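You operate a simulated robot arm through the tools that you are given. There is no shell and no other tool.

You run a simulated robot arm. Do the job below in one go: nothing can be reset, and whatever is moved stays where it is left.

JOB
Issue the oldest screw box to the grey tray and shelve the newest one from the ledge.
Fine: oldest into the parts pocket, newest in the middle of the screw shelf; shut the gate again. Set down upright: what you pick out, screw box. Where these are worked on the way, their far stop is far enough and under half their travel is too little: shelf gate.

The check looks at the end state, three seconds after you hand in, the way a careful person would. Anything else that was tipped, shoved, dropped, spilled or broken makes it a failure.

ROBOT AND FRAMES
A 6-joint arm with a two-finger gripper, fixed in place. Base frame: the origin is at the foot of the arm, x ahead of it, y to its left, z up. Readings come in mm, rad, newtons and seconds.
Its first joint turns from -2.897 to 2.897 rad. Payload 1.71 kg.
The tool frame sits at the grasp point between the pads (the TCP): z along the fingers, y along the line on which they close. The tips reach 20 mm beyond it. The gripper opens to 96 mm. The gripper's body begins 113 mm behind the TCP.
Orientation is that of the tool frame in the base frame, as a unit quaternion [x, y, z, w]. With the fingers straight down and closing along the base's y, the tool's x points along the base's -x, its y along +y and its z along -z.

CONTROLS
- The arm moves only by the tool drive_tool. Its argument "moves" is a list of rows, each an object of numbers (a shift or turn left out is 0, a gripper value left out holds the last): "dx", "dy", "dz": the shift along the tool's x, y, z in mm; "ax", "ay", "az": the turn, a rotation vector about the tool's x, y, z in rad. In form: [{"dx": .., "dy": .., "dz": .., "ax": .., "ay": .., "az": ..}, ...]. A call has 1 to 20 rows; each row is the pose to reach, as a shift and turn from the pose commanded when the call began, along the tool's axes at that moment. "grip" is the finger opening in mm, from 0 to 96, set as the call begins (left out, the last holds). Each row takes 0.2 s and may step no farther than 50 mm and 0.15 rad from the row before; otherwise, or with a gripper value out of range, the whole call is refused. Where a pose cannot be reached the arm comes as near as it can. A force on the tool above 40 N (or 10 N above the force at the start of the call, whichever is more), or a blocked arm, ends the call early, and 0.2 s more pass. Each finger travels about 45 mm/s and halts on what it meets, pressing with about 33 N; the grip force reading is that of the motor and also rises with nothing between the fingers. The clock runs only during rows and for 0.2 s after the last one: add rows that repeat a pose to give the fingers time. The reply holds the time, the measured pose of the TCP, the force on the tool along the base axes, the opening and the grip force, in the units named above and with some noise, with the torque about the TCP (base axes, N m) and any sound that the robot's microphone picked up.
- Cameras (640 x 400 px; columns grow to the right, rows downward): "scene" is fixed at [219.2, -498.4, 1604.1]; the picture's right is [0.67, -0.74, 0.00], its down [-0.46, -0.42, -0.78] and it looks along [0.58, 0.52, -0.63] (base axes); focal length 324 px, centre (320, 200). "wrist" rides on the gripper at [66, 14, -145] in the tool frame; the picture's right is [-0.21, 0.98, 0.00], its down [-0.88, -0.18, -0.45] and it looks along [-0.44, -0.09, 0.90] (tool axes); focal length 275 px, centre (320, 200). There is no depth. A picture from a camera that has moved, and an enlarged one, comes with that camera's place and axes in the base frame and with its lens.
- capture(camera): a new picture of that camera. No time passes.
- move_column(by): slides the trunk up (or, below 0, down) by that many mm; the arm rides with it, the base frame stays. It gives what a move gives, with no picture.
- close_up(camera, box): a new picture of the part [left, top, right, bottom] of that camera's present view, enlarged. No time passes.
- close_job(): hands the job in; it is judged then, once.

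Places have to be worked out from the pictures, the camera data and where the tool is seen. Open the gripper and draw the arm clear of the work before you hand the job in, unless the task says otherwise.

The tools are called after "Emit:" as name(argument=value, ...) on one line, values as JSON. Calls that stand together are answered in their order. drive_tool: Moves the arm, as the interface text tells. Its arguments: {"type":"object","properties":{"moves":{"type":"array"},"grip":{"type":"number"}},"required":["moves"]} The other tools are called the same way: move_column (by) slides the trunk up or down; capture (camera) takes a picture; close_up (camera, box) takes an enlarged picture of a part of a camera's view; close_job () hands the job in.

At the start:

```text
time_s: 0.0
position: [553.7, -62.2, 1282.9]
orientation: [-0.001, 1.0, 0.0, -0.001]
force: [-0.7, 0.1, -0.3]
wrist_torque: [0.02, -0.01, 0.01]
grip_width: 95.8
gripper_force: 0.1
trunk travel left (down, up): [-225.0, 165.0]
```

scene: 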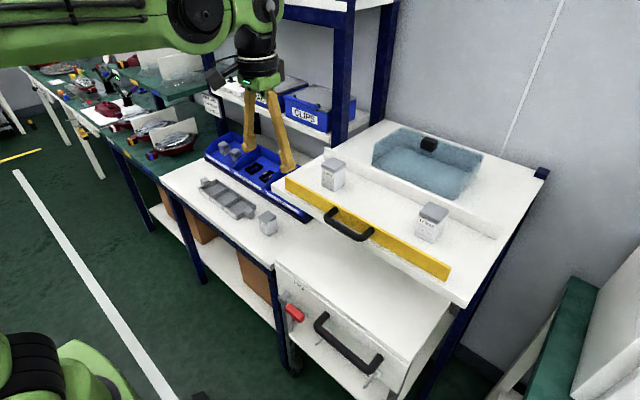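
wrist: 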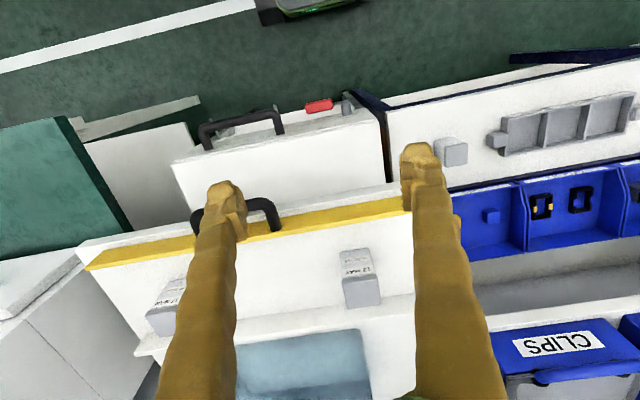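

I start by looking closely at the scene: the boxes, the gate (yellow board with the handle), the grey tray and any labels.

Emit:
close_up(camera="scene", box=[280, 120, 480, 290])

Emit:
close_up(camera="scene", box=[170, 120, 340, 260])

Emit:
close_up(camera="wrist", box=[120, 220, 440, 400])

Emit:
close_up(camera="wrist", box=[380, 60, 640, 260])

Emit:
close_up(camera="scene", box=[260, 240, 480, 400])

```text
2.35 times, centred on (380, 205) of scene
camera zoom: at [219.2, -498.4, 1604.1], right [0.67, -0.74, 0.0], down [-0.46, -0.42, -0.78], along [0.58, 0.52, -0.63], focal length 763 px, centre (179, 188)
```

zoom: 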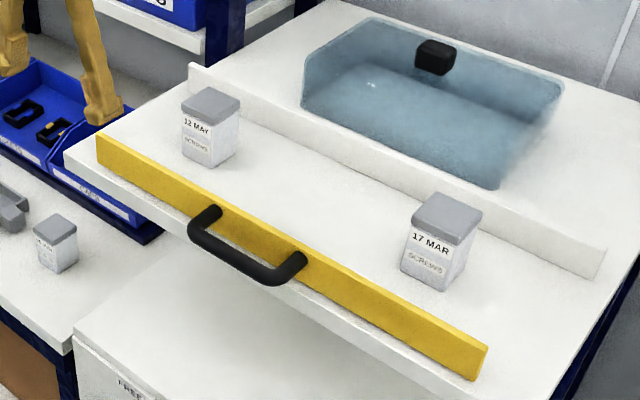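

```text
2.86 times, centred on (255, 190) of scene
camera zoom: at [219.2, -498.4, 1604.1], right [0.67, -0.74, 0.0], down [-0.46, -0.42, -0.78], along [0.58, 0.52, -0.63], focal length 926 px, centre (506, 229)
```

zoom: 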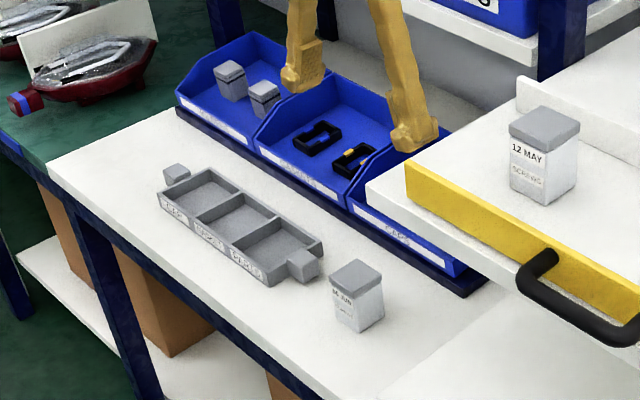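

```text
2.00 times, centred on (280, 310) of wrist
camera zoom: at [488.4, -48.3, 1428.4], right [0.21, 0.98, 0.0], down [0.88, -0.18, 0.44], along [0.43, -0.09, -0.9], focal length 551 px, centre (400, -20)
```

zoom: 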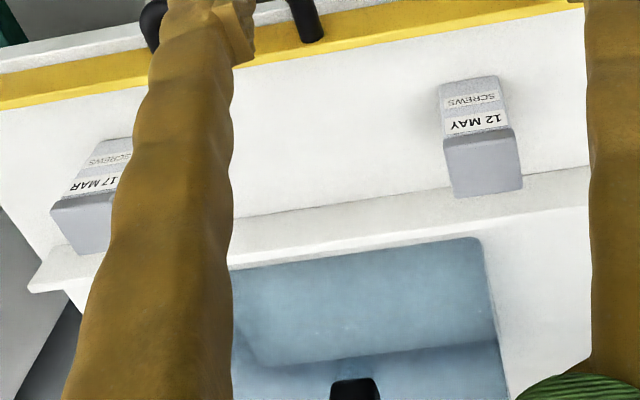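

```text
2.00 times, centred on (510, 160) of wrist
camera zoom: at [488.4, -48.3, 1428.4], right [0.21, 0.98, 0.0], down [0.88, -0.18, 0.44], along [0.43, -0.09, -0.9], focal length 551 px, centre (-60, 280)
```

zoom: 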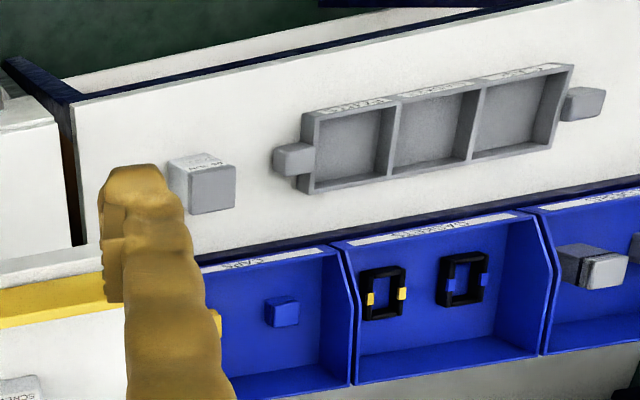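

```text
2.50 times, centred on (370, 320) of scene
camera zoom: at [219.2, -498.4, 1604.1], right [0.67, -0.74, 0.0], down [-0.46, -0.42, -0.78], along [0.58, 0.52, -0.63], focal length 811 px, centre (195, -100)
```

zoom: 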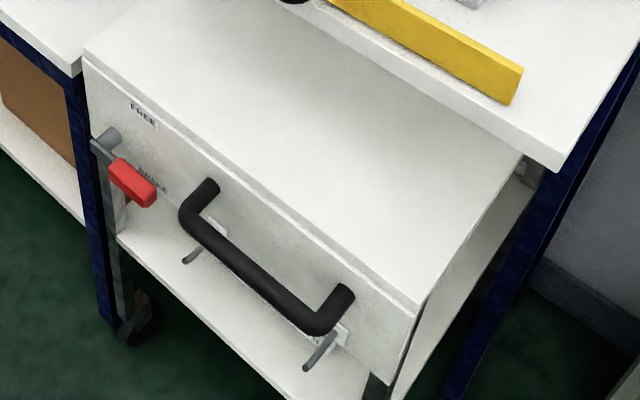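

The shelf has boxes dated 12 MAY and 17 MAR and one on the ledge. I need to read the ledge box date, the tray pocket labels and the labels of the shelf and gate.

Emit:
close_up(camera="scene", box=[250, 200, 290, 245])

Emit:
close_up(camera="scene", box=[190, 165, 270, 225])

Emit:
close_up(camera="wrist", box=[430, 120, 490, 180])

Emit:
close_up(camera="wrist", box=[480, 80, 640, 170])

Emit:
close_up(camera="scene", box=[270, 160, 370, 260])

Emit:
close_up(camera="scene", box=[360, 180, 500, 310])

```text
8.89 times, centred on (270, 222) of scene
camera zoom: at [219.2, -498.4, 1604.1], right [0.67, -0.74, 0.0], down [-0.46, -0.42, -0.78], along [0.58, 0.52, -0.63], focal length 2882 px, centre (764, 0)
```

zoom: 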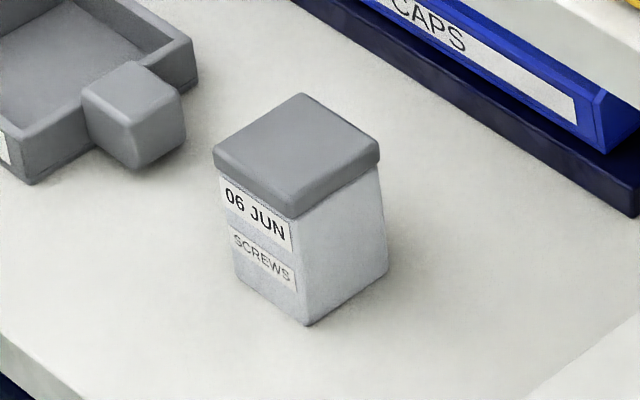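

```text
6.67 times, centred on (230, 195) of scene
camera zoom: at [219.2, -498.4, 1604.1], right [0.67, -0.74, 0.0], down [-0.46, -0.42, -0.78], along [0.58, 0.52, -0.63], focal length 2162 px, centre (920, 233)
```

zoom: 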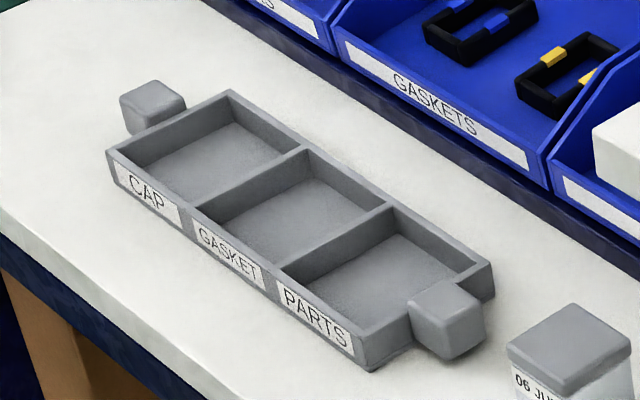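

```text
6.67 times, centred on (460, 150) of wrist
camera zoom: at [488.4, -48.3, 1428.4], right [0.21, 0.98, 0.0], down [0.88, -0.18, 0.44], along [0.43, -0.09, -0.9], focal length 1835 px, centre (-613, 533)
```

zoom: 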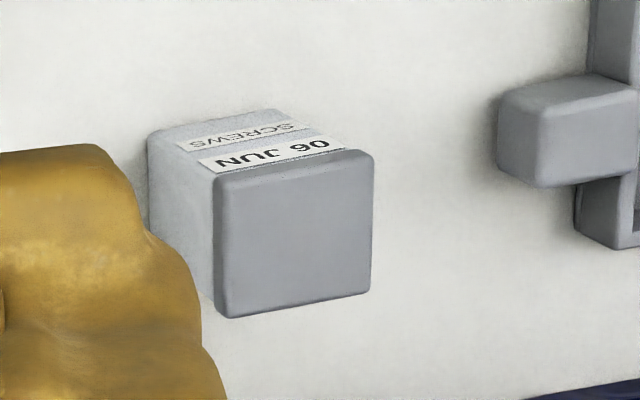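

```text
4.00 times, centred on (560, 125) of wrist
camera zoom: at [488.4, -48.3, 1428.4], right [0.21, 0.98, 0.0], down [0.88, -0.18, 0.44], along [0.43, -0.09, -0.9], focal length 1101 px, centre (-640, 500)
```

zoom: 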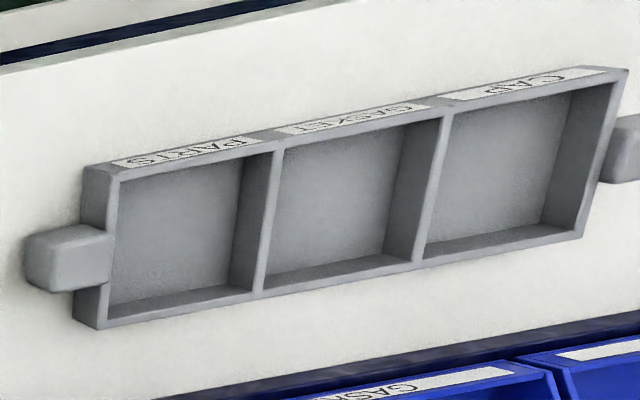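

```text
4.00 times, centred on (320, 210) of scene
camera zoom: at [219.2, -498.4, 1604.1], right [0.67, -0.74, 0.0], down [-0.46, -0.42, -0.78], along [0.58, 0.52, -0.63], focal length 1297 px, centre (320, 160)
```

zoom: 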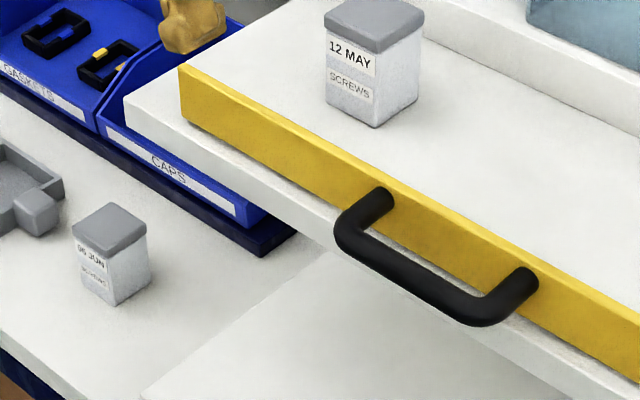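

```text
3.08 times, centred on (430, 245) of scene
camera zoom: at [219.2, -498.4, 1604.1], right [0.67, -0.74, 0.0], down [-0.46, -0.42, -0.78], along [0.58, 0.52, -0.63], focal length 998 px, centre (-18, 62)
```

zoom: 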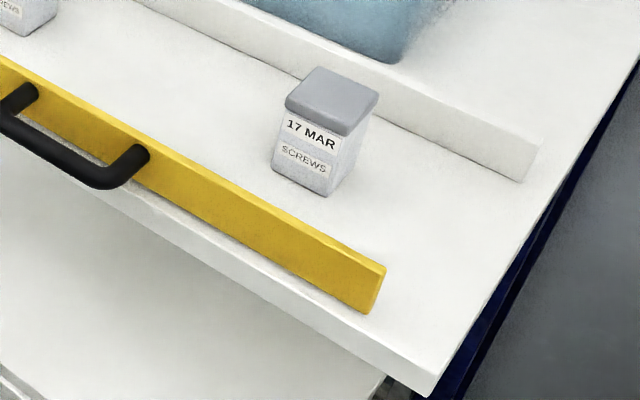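

Dates read 17 MAR (oldest, shelf right), 12 MAY (shelf left) and 06 JUN (newest, ledge). The pocket nearest the ledge box is PARTS. Triangulating, the shelf surface is at z≈1080 and the gate at x≈674, y −416…30, height ≈45; now I look at the gate ends for hinges or guides.

Emit:
close_up(camera="scene", box=[275, 165, 325, 205])

Emit:
close_up(camera="scene", box=[430, 245, 480, 295])

Emit:
close_up(camera="scene", box=[320, 200, 400, 250])

Emit:
close_up(camera="wrist", box=[60, 190, 220, 290])

Emit:
close_up(camera="wrist", box=[180, 180, 420, 320])

```text
10.00 times, centred on (300, 185) of scene
camera zoom: at [219.2, -498.4, 1604.1], right [0.67, -0.74, 0.0], down [-0.46, -0.42, -0.78], along [0.58, 0.52, -0.63], focal length 3242 px, centre (520, 350)
```

zoom: 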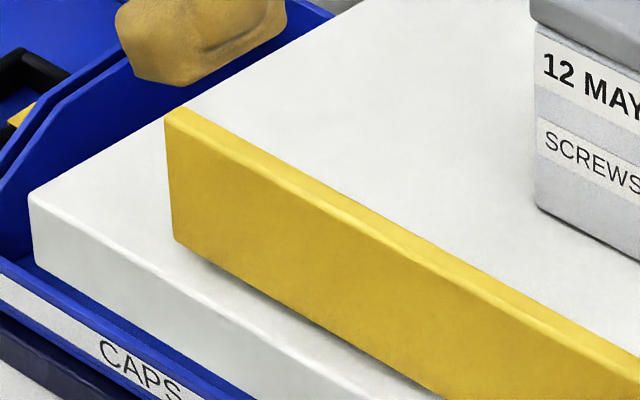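

```text
8.00 times, centred on (455, 270) of scene
camera zoom: at [219.2, -498.4, 1604.1], right [0.67, -0.74, 0.0], down [-0.46, -0.42, -0.78], along [0.58, 0.52, -0.63], focal length 2594 px, centre (-760, -360)
```

zoom: 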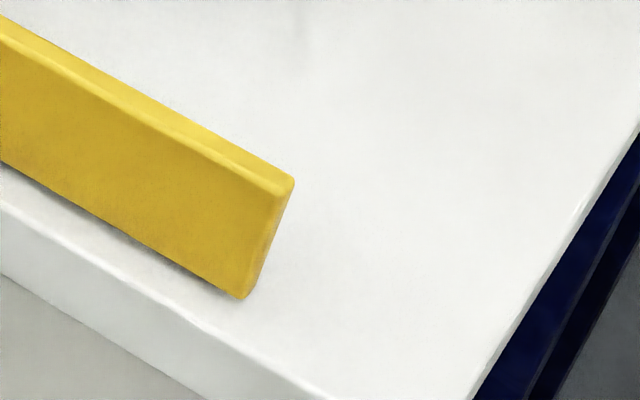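

```text
8.00 times, centred on (360, 225) of scene
camera zoom: at [219.2, -498.4, 1604.1], right [0.67, -0.74, 0.0], down [-0.46, -0.42, -0.78], along [0.58, 0.52, -0.63], focal length 2594 px, centre (0, 0)
```

zoom: 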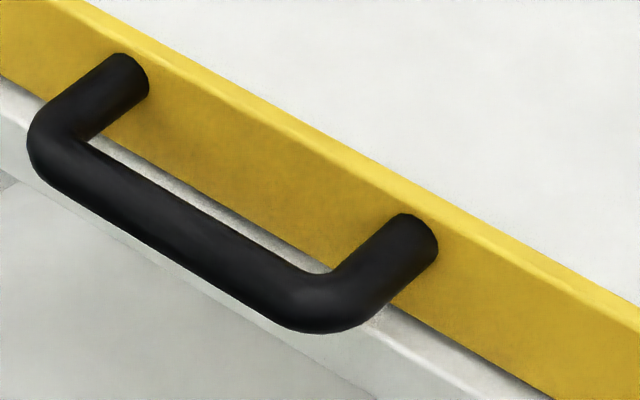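

```text
4.00 times, centred on (140, 240) of wrist
camera zoom: at [488.4, -48.3, 1428.4], right [0.21, 0.98, 0.0], down [0.88, -0.18, 0.44], along [0.43, -0.09, -0.9], focal length 1101 px, centre (1040, 40)
```

zoom: 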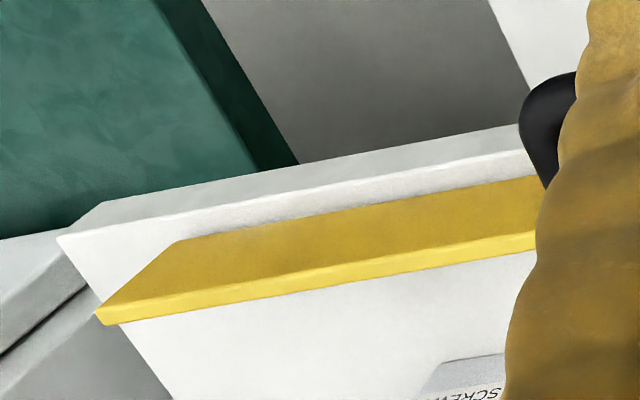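

```text
2.67 times, centred on (300, 250) of wrist
camera zoom: at [488.4, -48.3, 1428.4], right [0.21, 0.98, 0.0], down [0.88, -0.18, 0.44], along [0.43, -0.09, -0.9], focal length 734 px, centre (373, 67)
```

zoom: 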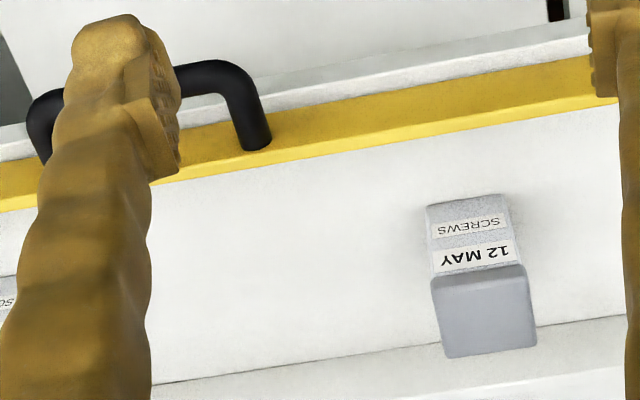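

The gate shows no visible hinges, just a slight gap underneath it and a U-handle toward the robot. I move the wrist camera over the handle for a closer look, staying high above everything.

Emit:
drive_tool(moves=[{"dx": -8, "dy": -33, "dz": 5}, {"dx": -16, "dy": -66, "dz": 10}, {"dx": -24, "dy": -99, "dz": 15}, {"dx": -30, "dy": -131, "dz": 20}, {"dx": -30, "dy": -131, "dz": 20}])

Emit:
capture(camera="wrist")

Emit:
capture(camera="scene")

```text
time_s: 1.2
position: [575.7, -194.1, 1268.7]
orientation: [-0.001, 1.0, 0.001, 0.003]
force: [3.6, -0.6, -0.9]
wrist_torque: [0.06, 0.33, -0.02]
grip_width: 96.0
gripper_force: 0.1
trunk travel left (down, up): [-225.0, 165.0]
```

```text
taken
camera wrist: at [509.0, -179.8, 1412.4], right [0.2, 0.98, 0.0], down [0.87, -0.18, 0.45], along [0.44, -0.09, -0.89], focal length 275 px, centre (320, 200)
```

wrist: 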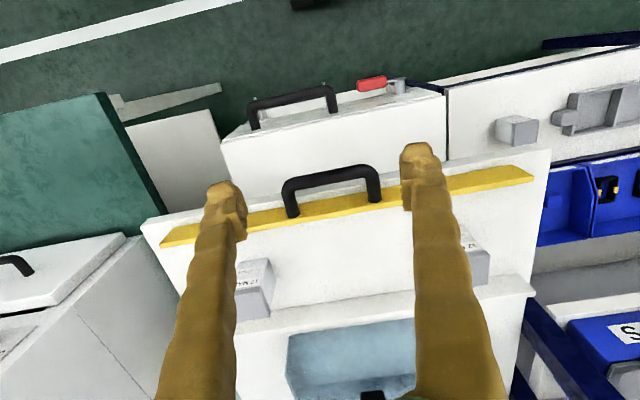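

```text
taken
```

scene: 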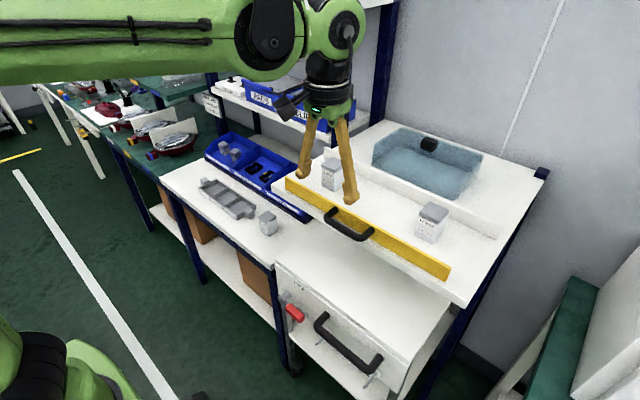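

The reading differs a bit from the commanded shift, so I hold the pose to see where it settles, and enlarge the gate view.

Emit:
drive_tool(moves=[{"dx": 0}, {"dx": 0}, {"dx": 0}])

Emit:
close_up(camera="wrist", box=[130, 140, 550, 330])

Emit:
close_up(camera="wrist", box=[260, 150, 420, 250])

```text
time_s: 2.0
position: [565.0, -192.7, 1271.9]
orientation: [0.0, 1.0, 0.0, 0.007]
force: [-0.6, 0.1, -0.2]
wrist_torque: [0.0, -0.02, 0.01]
grip_width: 96.2
gripper_force: 0.0
trunk travel left (down, up): [-225.0, 165.0]
```

```text
1.52 times, centred on (340, 235) of wrist
camera zoom: at [498.5, -179.1, 1416.2], right [0.21, 0.98, 0.0], down [0.87, -0.18, 0.46], along [0.45, -0.09, -0.89], focal length 420 px, centre (290, 147)
```

zoom: 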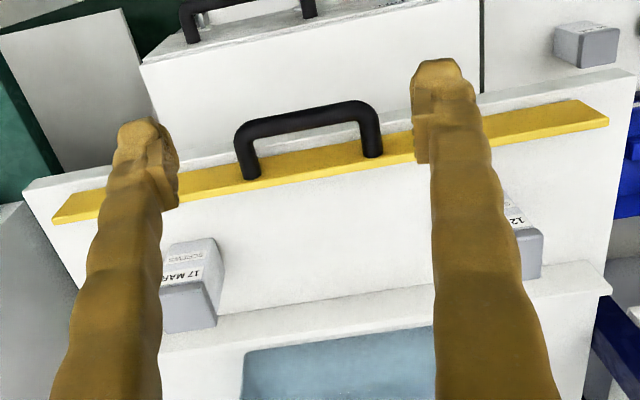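

```text
4.00 times, centred on (340, 200) of wrist
camera zoom: at [498.5, -179.1, 1416.2], right [0.21, 0.98, 0.0], down [0.87, -0.18, 0.46], along [0.45, -0.09, -0.89], focal length 1101 px, centre (240, 200)
```

zoom: 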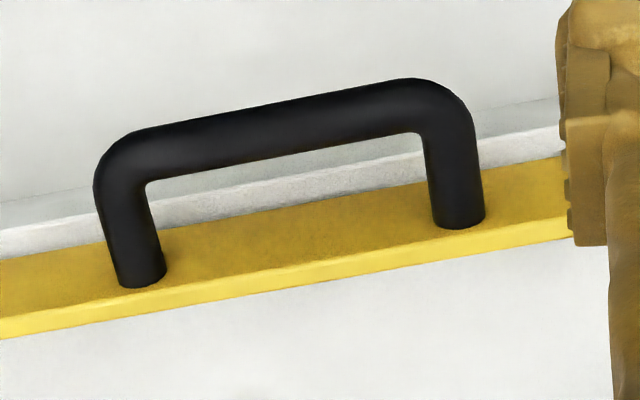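

The pose crept from x≈576 to 565 with a slight tilt. I check whether it keeps drifting while holding before going near anything.

Emit:
drive_tool(moves=[{"dx": 0}, {"dx": 0}, {"dx": 0}])

```text
time_s: 2.8
position: [565.6, -191.6, 1271.0]
orientation: [0.0, 1.0, 0.001, 0.006]
force: [0.0, 0.4, 0.9]
wrist_torque: [0.01, 0.0, 0.02]
grip_width: 96.2
gripper_force: 0.1
trunk travel left (down, up): [-225.0, 165.0]
```

It settles at (565.6, −191.6, 1271), about 18 mm short in x. I test whether this is a reach limit by commanding a small move back along x and looking at the response.

Emit:
drive_tool(moves=[{"dx": 15}, {"dx": 30}, {"dx": 30}, {"dx": 30}, {"dx": 30}])

```text
time_s: 4.0
position: [536.2, -191.3, 1271.9]
orientation: [0.0, 1.0, -0.001, 0.007]
force: [-0.6, -1.4, 1.0]
wrist_torque: [-0.03, 0.0, 0.0]
grip_width: 96.2
gripper_force: 0.2
trunk travel left (down, up): [-225.0, 165.0]
```

That step followed exactly. Now I test forward (+x) with 40 mm to see whether the limit reappears.

Emit:
drive_tool(moves=[{"dx": -20}, {"dx": -40}, {"dx": -40}, {"dx": -40}, {"dx": -40}, {"dx": -40}])

```text
time_s: 5.4
position: [576.2, -191.8, 1272.8]
orientation: [0.0, 1.0, 0.0, 0.007]
force: [-0.5, -0.6, 0.2]
wrist_torque: [0.04, 0.01, 0.0]
grip_width: 95.9
gripper_force: 0.1
trunk travel left (down, up): [-225.0, 165.0]
```

Forward motion also follows exactly now, so the reported pose is trustworthy (the first call just left a 0.8° tilt). The handle bar lies along y at about x≈640, z≈1104, y −246…−144. I level the tool and move above it.

Emit:
drive_tool(moves=[{"dx": -32, "dy": -2, "dz": 10, "ay": 0.007}, {"dx": -63, "dy": -3, "dz": 22, "ay": 0.014}, {"dx": -63, "dy": -3, "dz": 22, "ay": 0.014}, {"dx": -63, "dy": -3, "dz": 22, "ay": 0.014}])

```text
time_s: 6.4
position: [641.6, -195.0, 1251.2]
orientation: [-0.001, 1.0, 0.0, 0.0]
force: [0.1, -0.7, -0.3]
wrist_torque: [-0.03, -0.05, -0.02]
grip_width: 95.9
gripper_force: 0.1
trunk travel left (down, up): [-225.0, 165.0]
```

Level now at (641.6, −195, 1251). I turn the tool 90° about its axis so the fingers close along base x, to straddle the bar, while narrowing the opening to about 50 mm.

Emit:
drive_tool(moves=[{"az": 0.1428}, {"az": 0.2856}, {"az": 0.4284}, {"az": 0.5712}, {"az": 0.714}, {"az": 0.8568}, {"az": 0.9996}, {"az": 1.1424}, {"az": 1.2852}, {"az": 1.428}, {"az": 1.5708}, {"az": 1.5708}, {"az": 1.5708}], grip=36)

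Emit:
capture(camera="wrist")

Emit:
capture(camera="scene")

```text
time_s: 9.2
position: [639.1, -194.7, 1250.2]
orientation: [0.707, 0.707, -0.001, 0.0]
force: [0.3, 0.3, 0.2]
wrist_torque: [0.01, -0.02, 0.0]
grip_width: 36.0
gripper_force: 0.0
trunk travel left (down, up): [-225.0, 165.0]
```

```text
taken
camera wrist: at [652.8, -129.6, 1395.7], right [0.98, -0.21, 0.0], down [-0.18, -0.88, 0.45], along [-0.09, -0.44, -0.9], focal length 275 px, centre (320, 200)
```

wrist: 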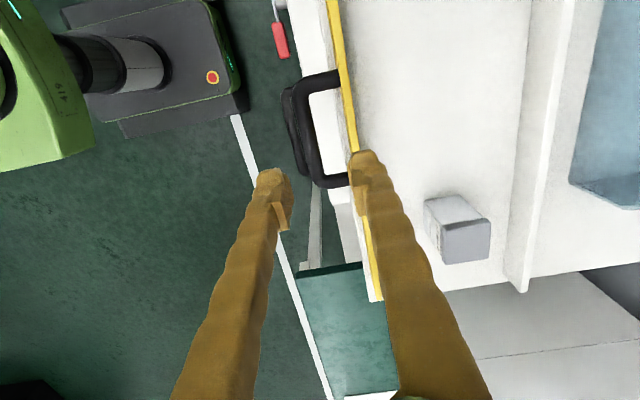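

```text
taken
```

scene: 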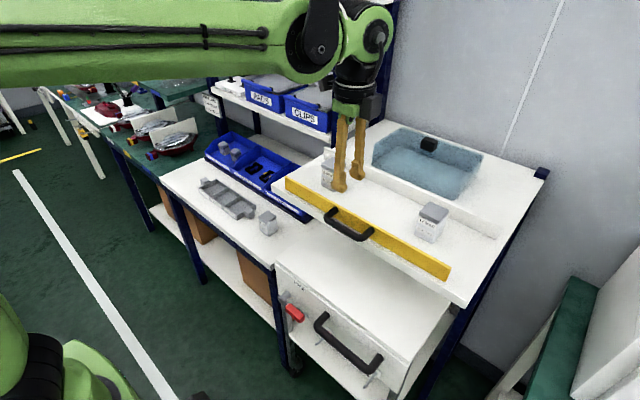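

The fingers straddle the bar's line. I enlarge to measure the bar's x precisely before descending.

Emit:
close_up(camera="wrist", box=[260, 50, 420, 200])

Emit:
close_up(camera="scene", box=[310, 130, 400, 250])

```text
2.67 times, centred on (340, 125) of wrist
camera zoom: at [652.8, -129.6, 1395.7], right [0.98, -0.21, 0.0], down [-0.18, -0.88, 0.45], along [-0.09, -0.44, -0.9], focal length 734 px, centre (267, 400)
```

zoom: 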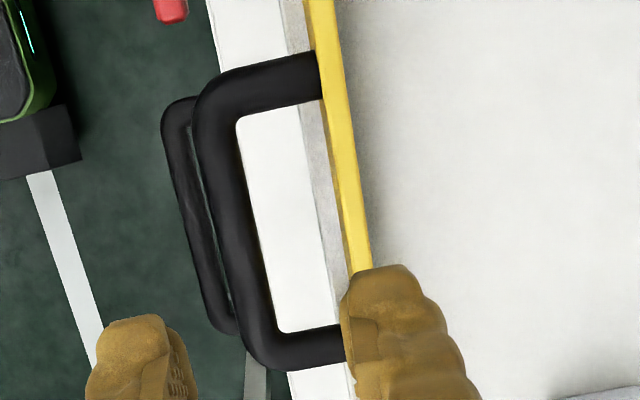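

```text
3.33 times, centred on (355, 190) of scene
camera zoom: at [219.2, -498.4, 1604.1], right [0.67, -0.74, 0.0], down [-0.46, -0.42, -0.78], along [0.58, 0.52, -0.63], focal length 1081 px, centre (203, 233)
```

zoom: 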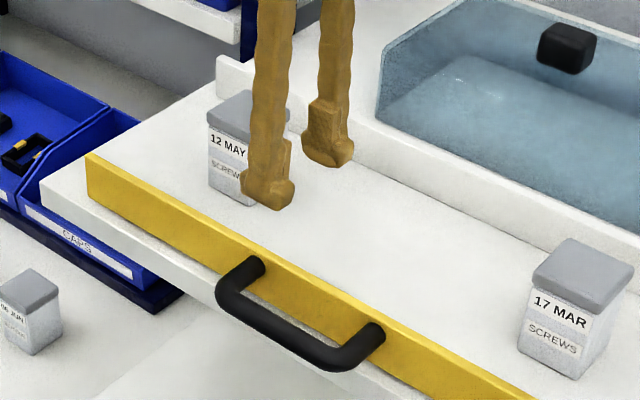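

Refined geometry puts the bar centre at x≈624.5 (gate front ≈665, shelf top z≈1085–1090). I shift −14.5 mm in x and descend to z≈1165, still above the bar, then re-check.

Emit:
drive_tool(moves=[{"dy": -14.5}, {"dy": -14.5, "dz": 42}, {"dy": -14.5, "dz": 85}, {"dy": -14.5, "dz": 85}, {"dy": -14.5, "dz": 85}])

Emit:
capture(camera="wrist")

Emit:
close_up(camera="scene", box=[310, 150, 400, 260])

```text
time_s: 10.4
position: [626.0, -196.0, 1165.8]
orientation: [0.707, 0.707, 0.0, 0.0]
force: [-0.2, 0.6, -0.3]
wrist_torque: [0.0, 0.02, 0.01]
grip_width: 36.2
gripper_force: 0.0
trunk travel left (down, up): [-225.0, 165.0]
```

```text
taken
camera wrist: at [638.5, -130.7, 1311.7], right [0.98, -0.21, 0.0], down [-0.18, -0.88, 0.45], along [-0.09, -0.44, -0.9], focal length 275 px, centre (320, 200)
```

wrist: 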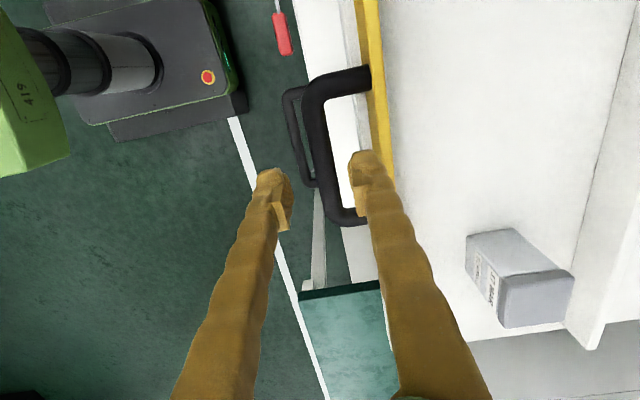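

```text
3.64 times, centred on (355, 205) of scene
camera zoom: at [219.2, -498.4, 1604.1], right [0.67, -0.74, 0.0], down [-0.46, -0.42, -0.78], along [0.58, 0.52, -0.63], focal length 1179 px, centre (193, 182)
```

zoom: 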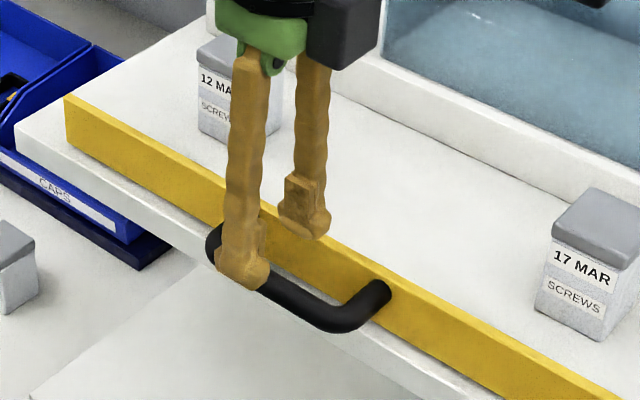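

The bar measures x≈628 here, within 2 mm of the finger midpoint, and the gate front ≈667. I descend 46 mm with the fingers straddling the bar.

Emit:
drive_tool(moves=[{"dy": 1.5, "dz": 15}, {"dy": 1.5, "dz": 30}, {"dy": 1.5, "dz": 46}, {"dy": 1.5, "dz": 46}])

Emit:
capture(camera="wrist")

Emit:
close_up(camera="scene", box=[310, 170, 400, 260])

```text
time_s: 11.4
position: [625.4, -196.2, 1119.1]
orientation: [0.708, 0.706, 0.0, 0.0]
force: [-0.4, -0.6, -0.2]
wrist_torque: [-0.01, 0.04, -0.01]
grip_width: 35.8
gripper_force: 0.0
trunk travel left (down, up): [-225.0, 165.0]
```

```text
taken
camera wrist: at [638.8, -130.8, 1264.6], right [0.98, -0.21, 0.0], down [-0.18, -0.88, 0.45], along [-0.09, -0.44, -0.9], focal length 275 px, centre (320, 200)
```

wrist: 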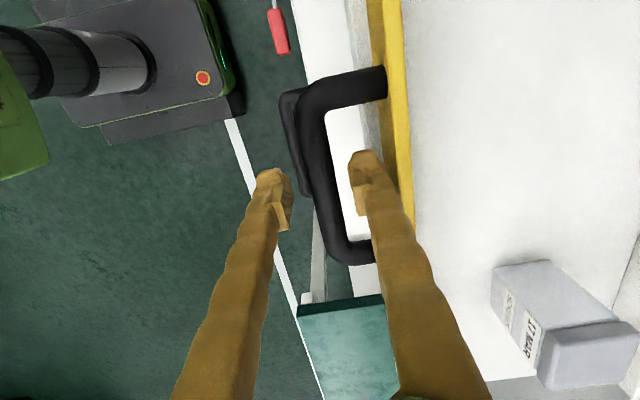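

```text
4.44 times, centred on (355, 215) of scene
camera zoom: at [219.2, -498.4, 1604.1], right [0.67, -0.74, 0.0], down [-0.46, -0.42, -0.78], along [0.58, 0.52, -0.63], focal length 1441 px, centre (164, 133)
```

zoom: 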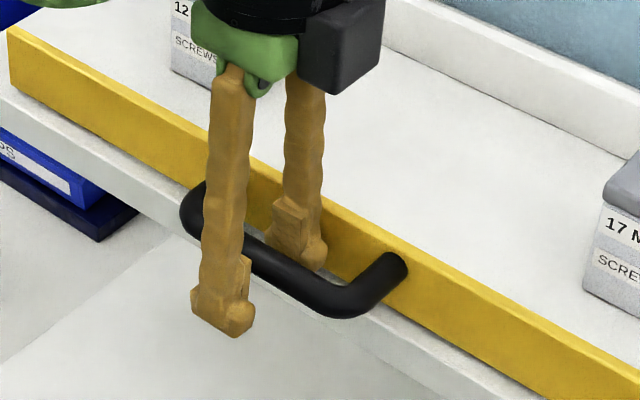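

The fingers straddle the bar cleanly (scene view confirms front finger ahead, rear finger between bar and gate). I close onto the bar and read the force.

Emit:
drive_tool(moves=[{"dz": 0}, {"dz": 3}, {"dz": 3}, {"dz": 3}], grip=10)

Emit:
close_up(camera="scene", box=[310, 170, 400, 260])

```text
time_s: 12.4
position: [625.3, -195.8, 1116.5]
orientation: [0.707, 0.707, 0.0, 0.0]
force: [1.1, -2.0, 1.5]
wrist_torque: [-0.08, -0.04, -0.34]
grip_width: 11.5
gripper_force: 34.3
trunk travel left (down, up): [-225.0, 165.0]
```

```text
4.44 times, centred on (355, 215) of scene
camera zoom: at [219.2, -498.4, 1604.1], right [0.67, -0.74, 0.0], down [-0.46, -0.42, -0.78], along [0.58, 0.52, -0.63], focal length 1441 px, centre (164, 133)
```

zoom: 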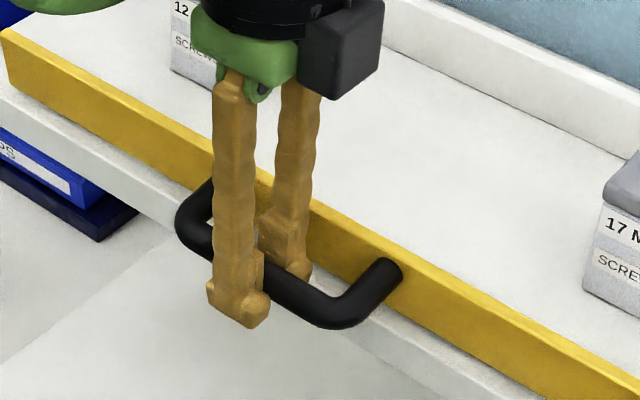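

The bar is gripped (11.5 mm) and the gate seems to have shifted about 3–4 mm toward the robot as the fingers centred. I look closely at the gate's ends to see whether it slid or tipped.

Emit:
close_up(camera="scene", box=[430, 245, 480, 295])

Emit:
close_up(camera="scene", box=[275, 165, 325, 205])

Emit:
capture(camera="wrist")

```text
8.00 times, centred on (455, 270) of scene
camera zoom: at [219.2, -498.4, 1604.1], right [0.67, -0.74, 0.0], down [-0.46, -0.42, -0.78], along [0.58, 0.52, -0.63], focal length 2594 px, centre (-760, -360)
```

zoom: 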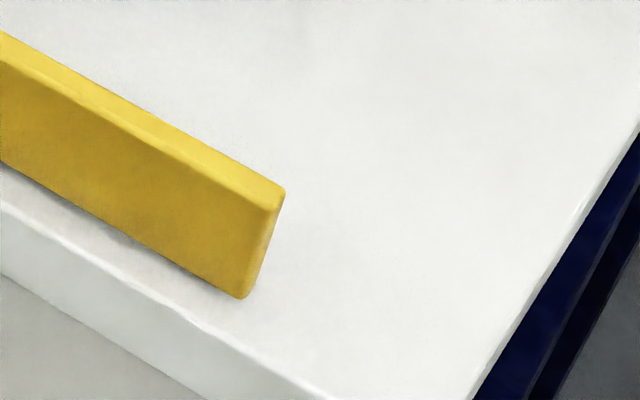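

```text
10.00 times, centred on (300, 185) of scene
camera zoom: at [219.2, -498.4, 1604.1], right [0.67, -0.74, 0.0], down [-0.46, -0.42, -0.78], along [0.58, 0.52, -0.63], focal length 3242 px, centre (520, 350)
```

zoom: 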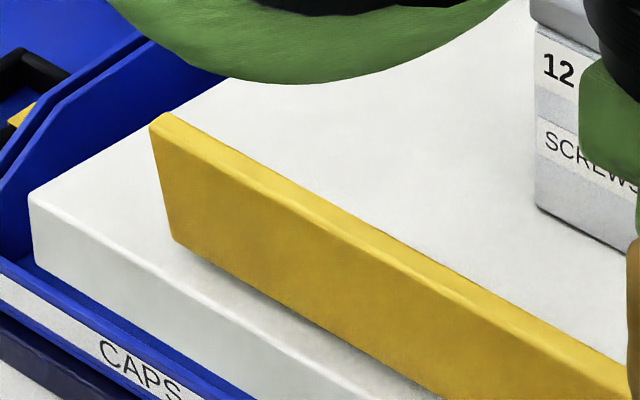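

```text
taken
camera wrist: at [638.8, -130.7, 1261.8], right [0.98, -0.21, 0.0], down [-0.18, -0.88, 0.45], along [-0.09, -0.44, -0.9], focal length 275 px, centre (320, 200)
```

wrist: 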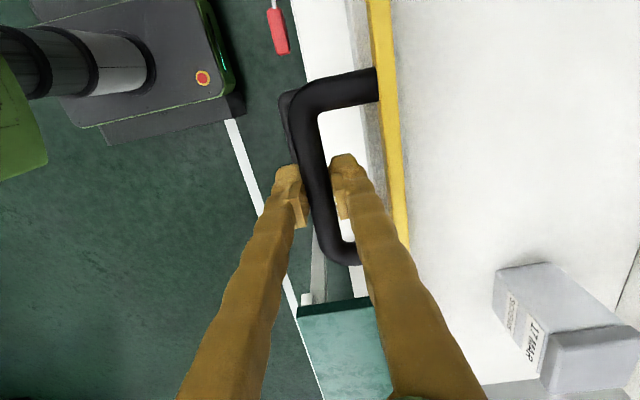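

The gate's bottom edge stayed put while its top edge moved: it is hinged at the bottom and folds toward the robot. I measure the hinge line and tilt from an enlarged wrist view before working it further.

Emit:
close_up(camera="wrist", box=[270, 20, 430, 120])

Emit:
close_up(camera="scene", box=[400, 235, 480, 305])

```text
4.00 times, centred on (350, 70) of wrist
camera zoom: at [638.8, -130.7, 1261.8], right [0.98, -0.21, 0.0], down [-0.18, -0.88, 0.45], along [-0.09, -0.44, -0.9], focal length 1101 px, centre (200, 720)
```

zoom: 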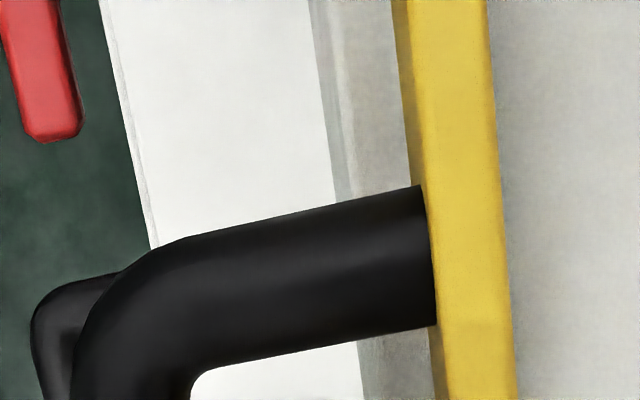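

```text
5.71 times, centred on (440, 270) of scene
camera zoom: at [219.2, -498.4, 1604.1], right [0.67, -0.74, 0.0], down [-0.46, -0.42, -0.78], along [0.58, 0.52, -0.63], focal length 1853 px, centre (-366, -200)
```

zoom: 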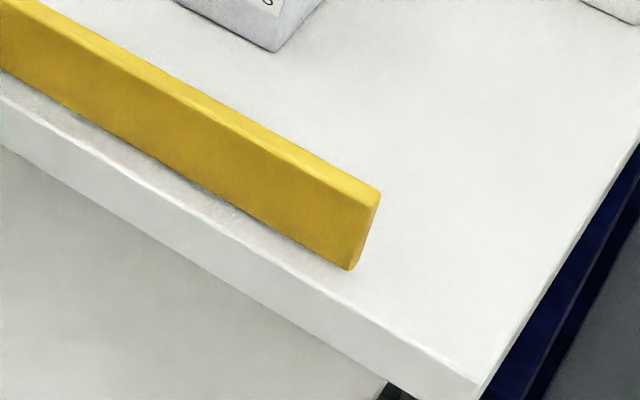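

The hinge line is about (x 668, z 1088); the gate is already tilted ≈0.1 rad. I keep the bar gripped and rotate the tool together with the gate about that hinge, first by 0.3 rad, checking force.

Emit:
drive_tool(moves=[{"dy": -1.9, "dz": 3.3, "ax": -0.075}, {"dy": -3.8, "dz": 6.7, "ax": -0.15}, {"dy": -5.2, "dz": 10.2, "ax": -0.225}, {"dy": -6.5, "dz": 13.9, "ax": -0.3}, {"dy": -6.5, "dz": 13.9, "ax": -0.3}])

Emit:
close_up(camera="scene", box=[270, 150, 480, 300])

Emit:
capture(camera="wrist")

```text
time_s: 13.6
position: [617.8, -196.2, 1102.6]
orientation: [0.699, 0.699, 0.106, 0.106]
force: [-10.8, -2.4, 0.0]
wrist_torque: [0.09, 0.08, -0.34]
grip_width: 11.4
gripper_force: 34.2
trunk travel left (down, up): [-225.0, 165.0]
```

```text
2.67 times, centred on (375, 225) of scene
camera zoom: at [219.2, -498.4, 1604.1], right [0.67, -0.74, 0.0], down [-0.46, -0.42, -0.78], along [0.58, 0.52, -0.63], focal length 865 px, centre (173, 133)
```

zoom: 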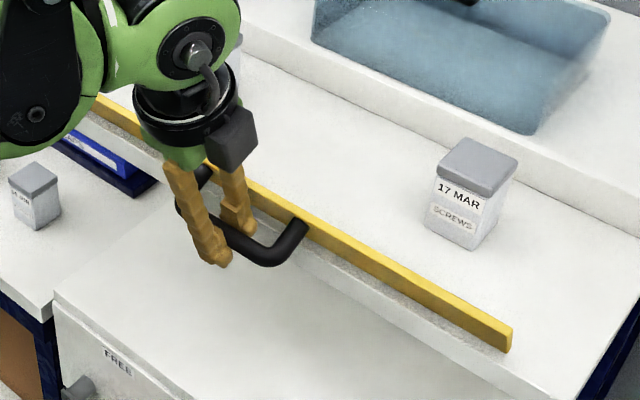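

```text
taken
camera wrist: at [588.3, -130.7, 1245.5], right [0.93, -0.21, 0.29], down [-0.31, -0.88, 0.37], along [0.18, -0.44, -0.88], focal length 275 px, centre (320, 200)
```

wrist: 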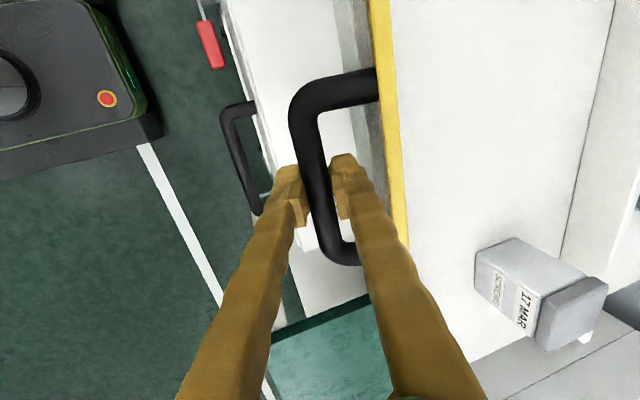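

The gate follows (≈0.4 rad open). The −10.8 N on the tool shows the arc is slightly larger than assumed, i.e. hinge a few mm lower (~z 1080). I continue another 0.3 rad with the corrected arc.

Emit:
drive_tool(moves=[{"dy": -5.0, "dz": 3.0, "ax": -0.075}, {"dy": -7.3, "dz": 6.4, "ax": -0.15}, {"dy": -9.4, "dz": 10.1, "ax": -0.225}, {"dy": -11.3, "dz": 13.9, "ax": -0.3}, {"dy": -11.3, "dz": 13.9, "ax": -0.3}])

Emit:
capture(camera="wrist")

Emit:
close_up(camera="scene", box=[270, 150, 480, 300])

```text
time_s: 14.8
position: [615.1, -196.1, 1083.7]
orientation: [0.675, 0.676, 0.209, 0.209]
force: [38.0, -1.7, 5.6]
wrist_torque: [0.28, -0.15, -0.21]
grip_width: 11.6
gripper_force: 35.2
trunk travel left (down, up): [-225.0, 165.0]
```

```text
taken
camera wrist: at [545.0, -130.8, 1212.2], right [0.81, -0.21, 0.55], down [-0.4, -0.88, 0.26], along [0.43, -0.43, -0.79], focal length 275 px, centre (320, 200)
```

wrist: 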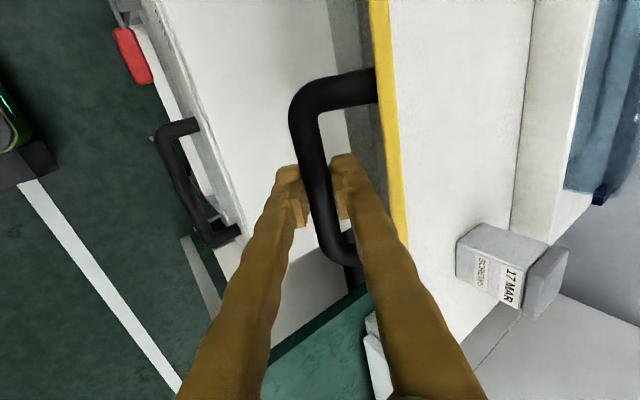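

```text
2.67 times, centred on (375, 225) of scene
camera zoom: at [219.2, -498.4, 1604.1], right [0.67, -0.74, 0.0], down [-0.46, -0.42, -0.78], along [0.58, 0.52, -0.63], focal length 865 px, centre (173, 133)
```

zoom: 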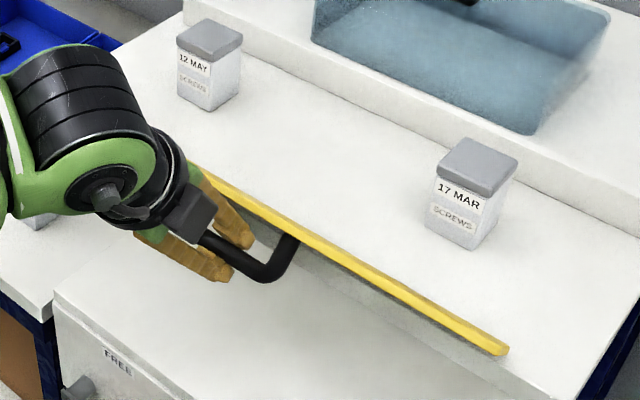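

Now +38 N: I overshot outward by about 3 mm. A fit of the three points gives the hinge near (670, 1086). I relieve that first, then continue another 0.3 rad along the refitted arc.

Emit:
drive_tool(moves=[{"dy": 3.0, "dz": 2.2}, {"dy": 0.9, "dz": 5.6, "ax": -0.075}, {"dy": -1.0, "dz": 9.2, "ax": -0.15}, {"dy": -2.6, "dz": 12.9, "ax": -0.225}, {"dy": -4.0, "dz": 16.8, "ax": -0.3}, {"dy": -4.0, "dz": 16.8, "ax": -0.3}])

Emit:
capture(camera="wrist")

Emit:
close_up(camera="scene", box=[270, 150, 480, 300])

```text
time_s: 16.2
position: [619.2, -196.0, 1069.8]
orientation: [0.636, 0.636, 0.308, 0.309]
force: [8.9, -10.1, 5.7]
wrist_torque: [0.19, -0.09, -0.29]
grip_width: 11.4
gripper_force: 35.8
trunk travel left (down, up): [-225.0, 165.0]
```

```text
taken
camera wrist: at [514.0, -130.7, 1169.8], right [0.61, -0.21, 0.77], down [-0.46, -0.88, 0.13], along [0.65, -0.44, -0.63], focal length 275 px, centre (320, 200)
```

wrist: 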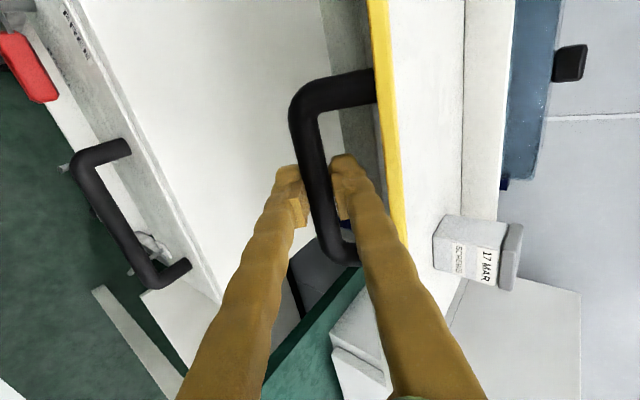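

```text
2.67 times, centred on (375, 225) of scene
camera zoom: at [219.2, -498.4, 1604.1], right [0.67, -0.74, 0.0], down [-0.46, -0.42, -0.78], along [0.58, 0.52, -0.63], focal length 865 px, centre (173, 133)
```

zoom: 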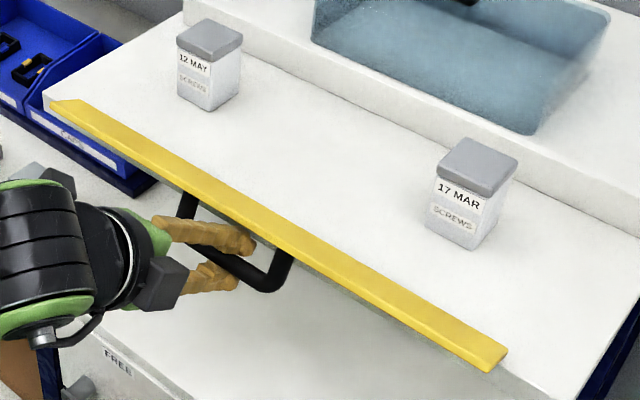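

Gate is ≈1.0 rad open with low forces. I continue 0.3 rad more along the same arc.

Emit:
drive_tool(moves=[{"dy": -2.1, "dz": 3.5, "ax": -0.075}, {"dy": -4.0, "dz": 7.0, "ax": -0.15}, {"dy": -5.6, "dz": 10.7, "ax": -0.225}, {"dy": -6.9, "dz": 14.6, "ax": -0.3}, {"dy": -6.9, "dz": 14.6, "ax": -0.3}])

Emit:
capture(camera="wrist")

Emit:
close_up(camera="scene", box=[230, 130, 480, 300])

```text
time_s: 17.4
position: [626.8, -197.1, 1055.0]
orientation: [0.583, 0.583, 0.4, 0.4]
force: [15.1, -7.7, 11.9]
wrist_torque: [0.39, -0.01, -0.03]
grip_width: 11.4
gripper_force: 35.4
trunk travel left (down, up): [-225.0, 165.0]
```

```text
taken
camera wrist: at [496.6, -130.7, 1120.9], right [0.35, -0.21, 0.91], down [-0.48, -0.88, -0.01], along [0.8, -0.43, -0.41], focal length 275 px, centre (320, 200)
```

wrist: 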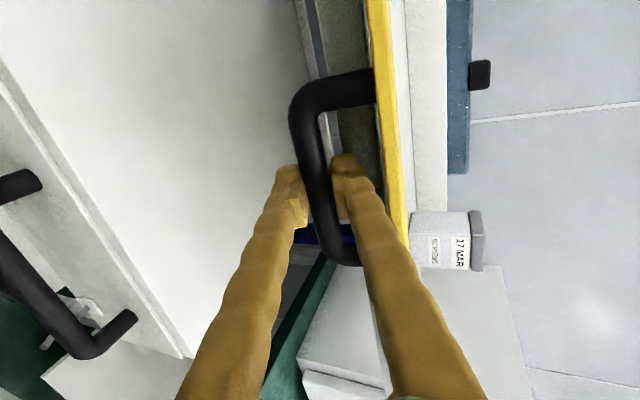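

```text
2.35 times, centred on (355, 215) of scene
camera zoom: at [219.2, -498.4, 1604.1], right [0.67, -0.74, 0.0], down [-0.46, -0.42, -0.78], along [0.58, 0.52, -0.63], focal length 763 px, centre (238, 165)
```

zoom: 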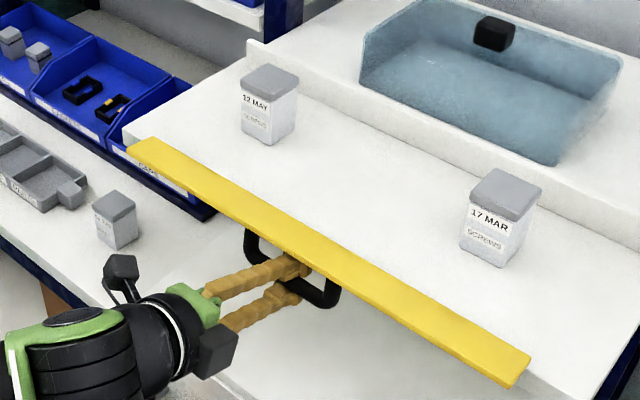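

Gate at ≈1.3 rad, almost flat. I continue by a further 0.15 rad with a slight inward correction, watching for the far stop.

Emit:
drive_tool(moves=[{"dy": -1.8, "dz": 4.3, "ax": -0.075}, {"dy": -3.6, "dz": 7.9, "ax": -0.15}, {"dy": -3.6, "dz": 7.9, "ax": -0.15}])

Emit:
close_up(camera="scene", box=[230, 130, 480, 300])

```text
time_s: 18.2
position: [634.7, -196.0, 1048.9]
orientation: [0.552, 0.552, 0.442, 0.442]
force: [19.0, -5.5, 16.6]
wrist_torque: [0.4, 0.08, 0.07]
grip_width: 11.5
gripper_force: 35.1
trunk travel left (down, up): [-225.0, 165.0]
```

```text
2.35 times, centred on (355, 215) of scene
camera zoom: at [219.2, -498.4, 1604.1], right [0.67, -0.74, 0.0], down [-0.46, -0.42, -0.78], along [0.58, 0.52, -0.63], focal length 763 px, centre (238, 165)
```

zoom: 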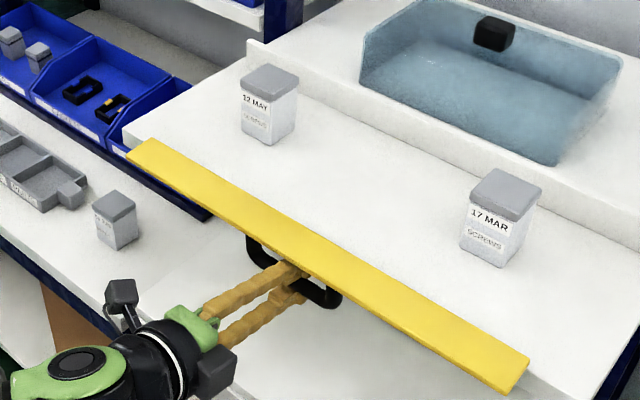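

Still moving with moderate force. One more 0.1 rad with inward correction to find the far stop.

Emit:
drive_tool(moves=[{"dy": -1.3, "dz": 3.5, "ax": -0.05}, {"dy": -2.6, "dz": 5.6, "ax": -0.1}, {"dy": -2.6, "dz": 5.6, "ax": -0.1}])

Emit:
close_up(camera="scene", box=[230, 130, 480, 300])

Emit:
capture(camera="wrist")

```text
time_s: 18.8
position: [622.5, -196.0, 1056.7]
orientation: [0.53, 0.528, 0.469, 0.469]
force: [44.9, 0.9, 38.6]
wrist_torque: [-0.01, -0.21, -0.76]
grip_width: 12.3
gripper_force: 35.5
trunk travel left (down, up): [-225.0, 165.0]
stopped in row 2: the force on the tool passed its limit at 44 N (the readings are from after the stop); the commanded pose is now the measured one
```

```text
2.35 times, centred on (355, 215) of scene
camera zoom: at [219.2, -498.4, 1604.1], right [0.67, -0.74, 0.0], down [-0.46, -0.42, -0.78], along [0.58, 0.52, -0.63], focal length 763 px, centre (238, 165)
```

zoom: 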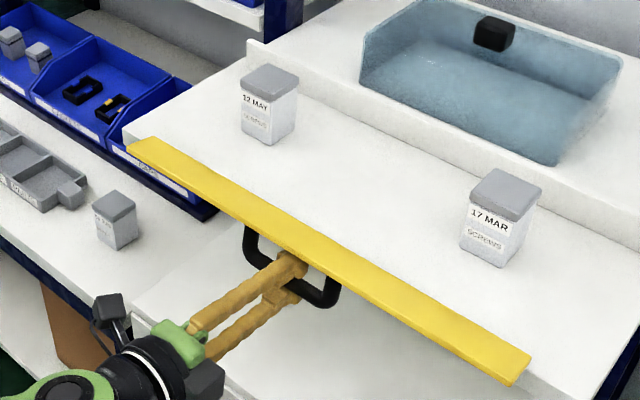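

```text
taken
camera wrist: at [480.2, -130.3, 1088.2], right [0.12, -0.21, 0.97], down [-0.47, -0.88, -0.13], along [0.88, -0.44, -0.2], focal length 275 px, centre (320, 200)
```

wrist: 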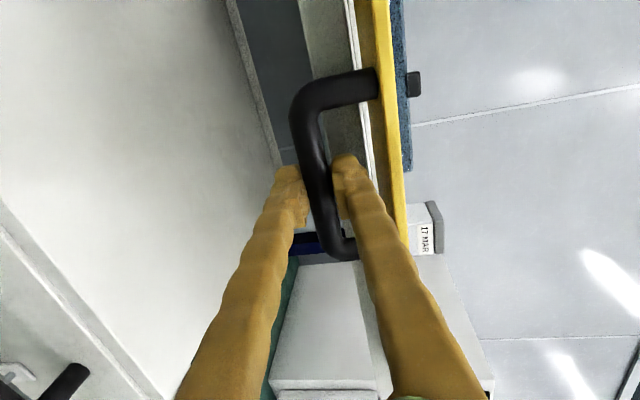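

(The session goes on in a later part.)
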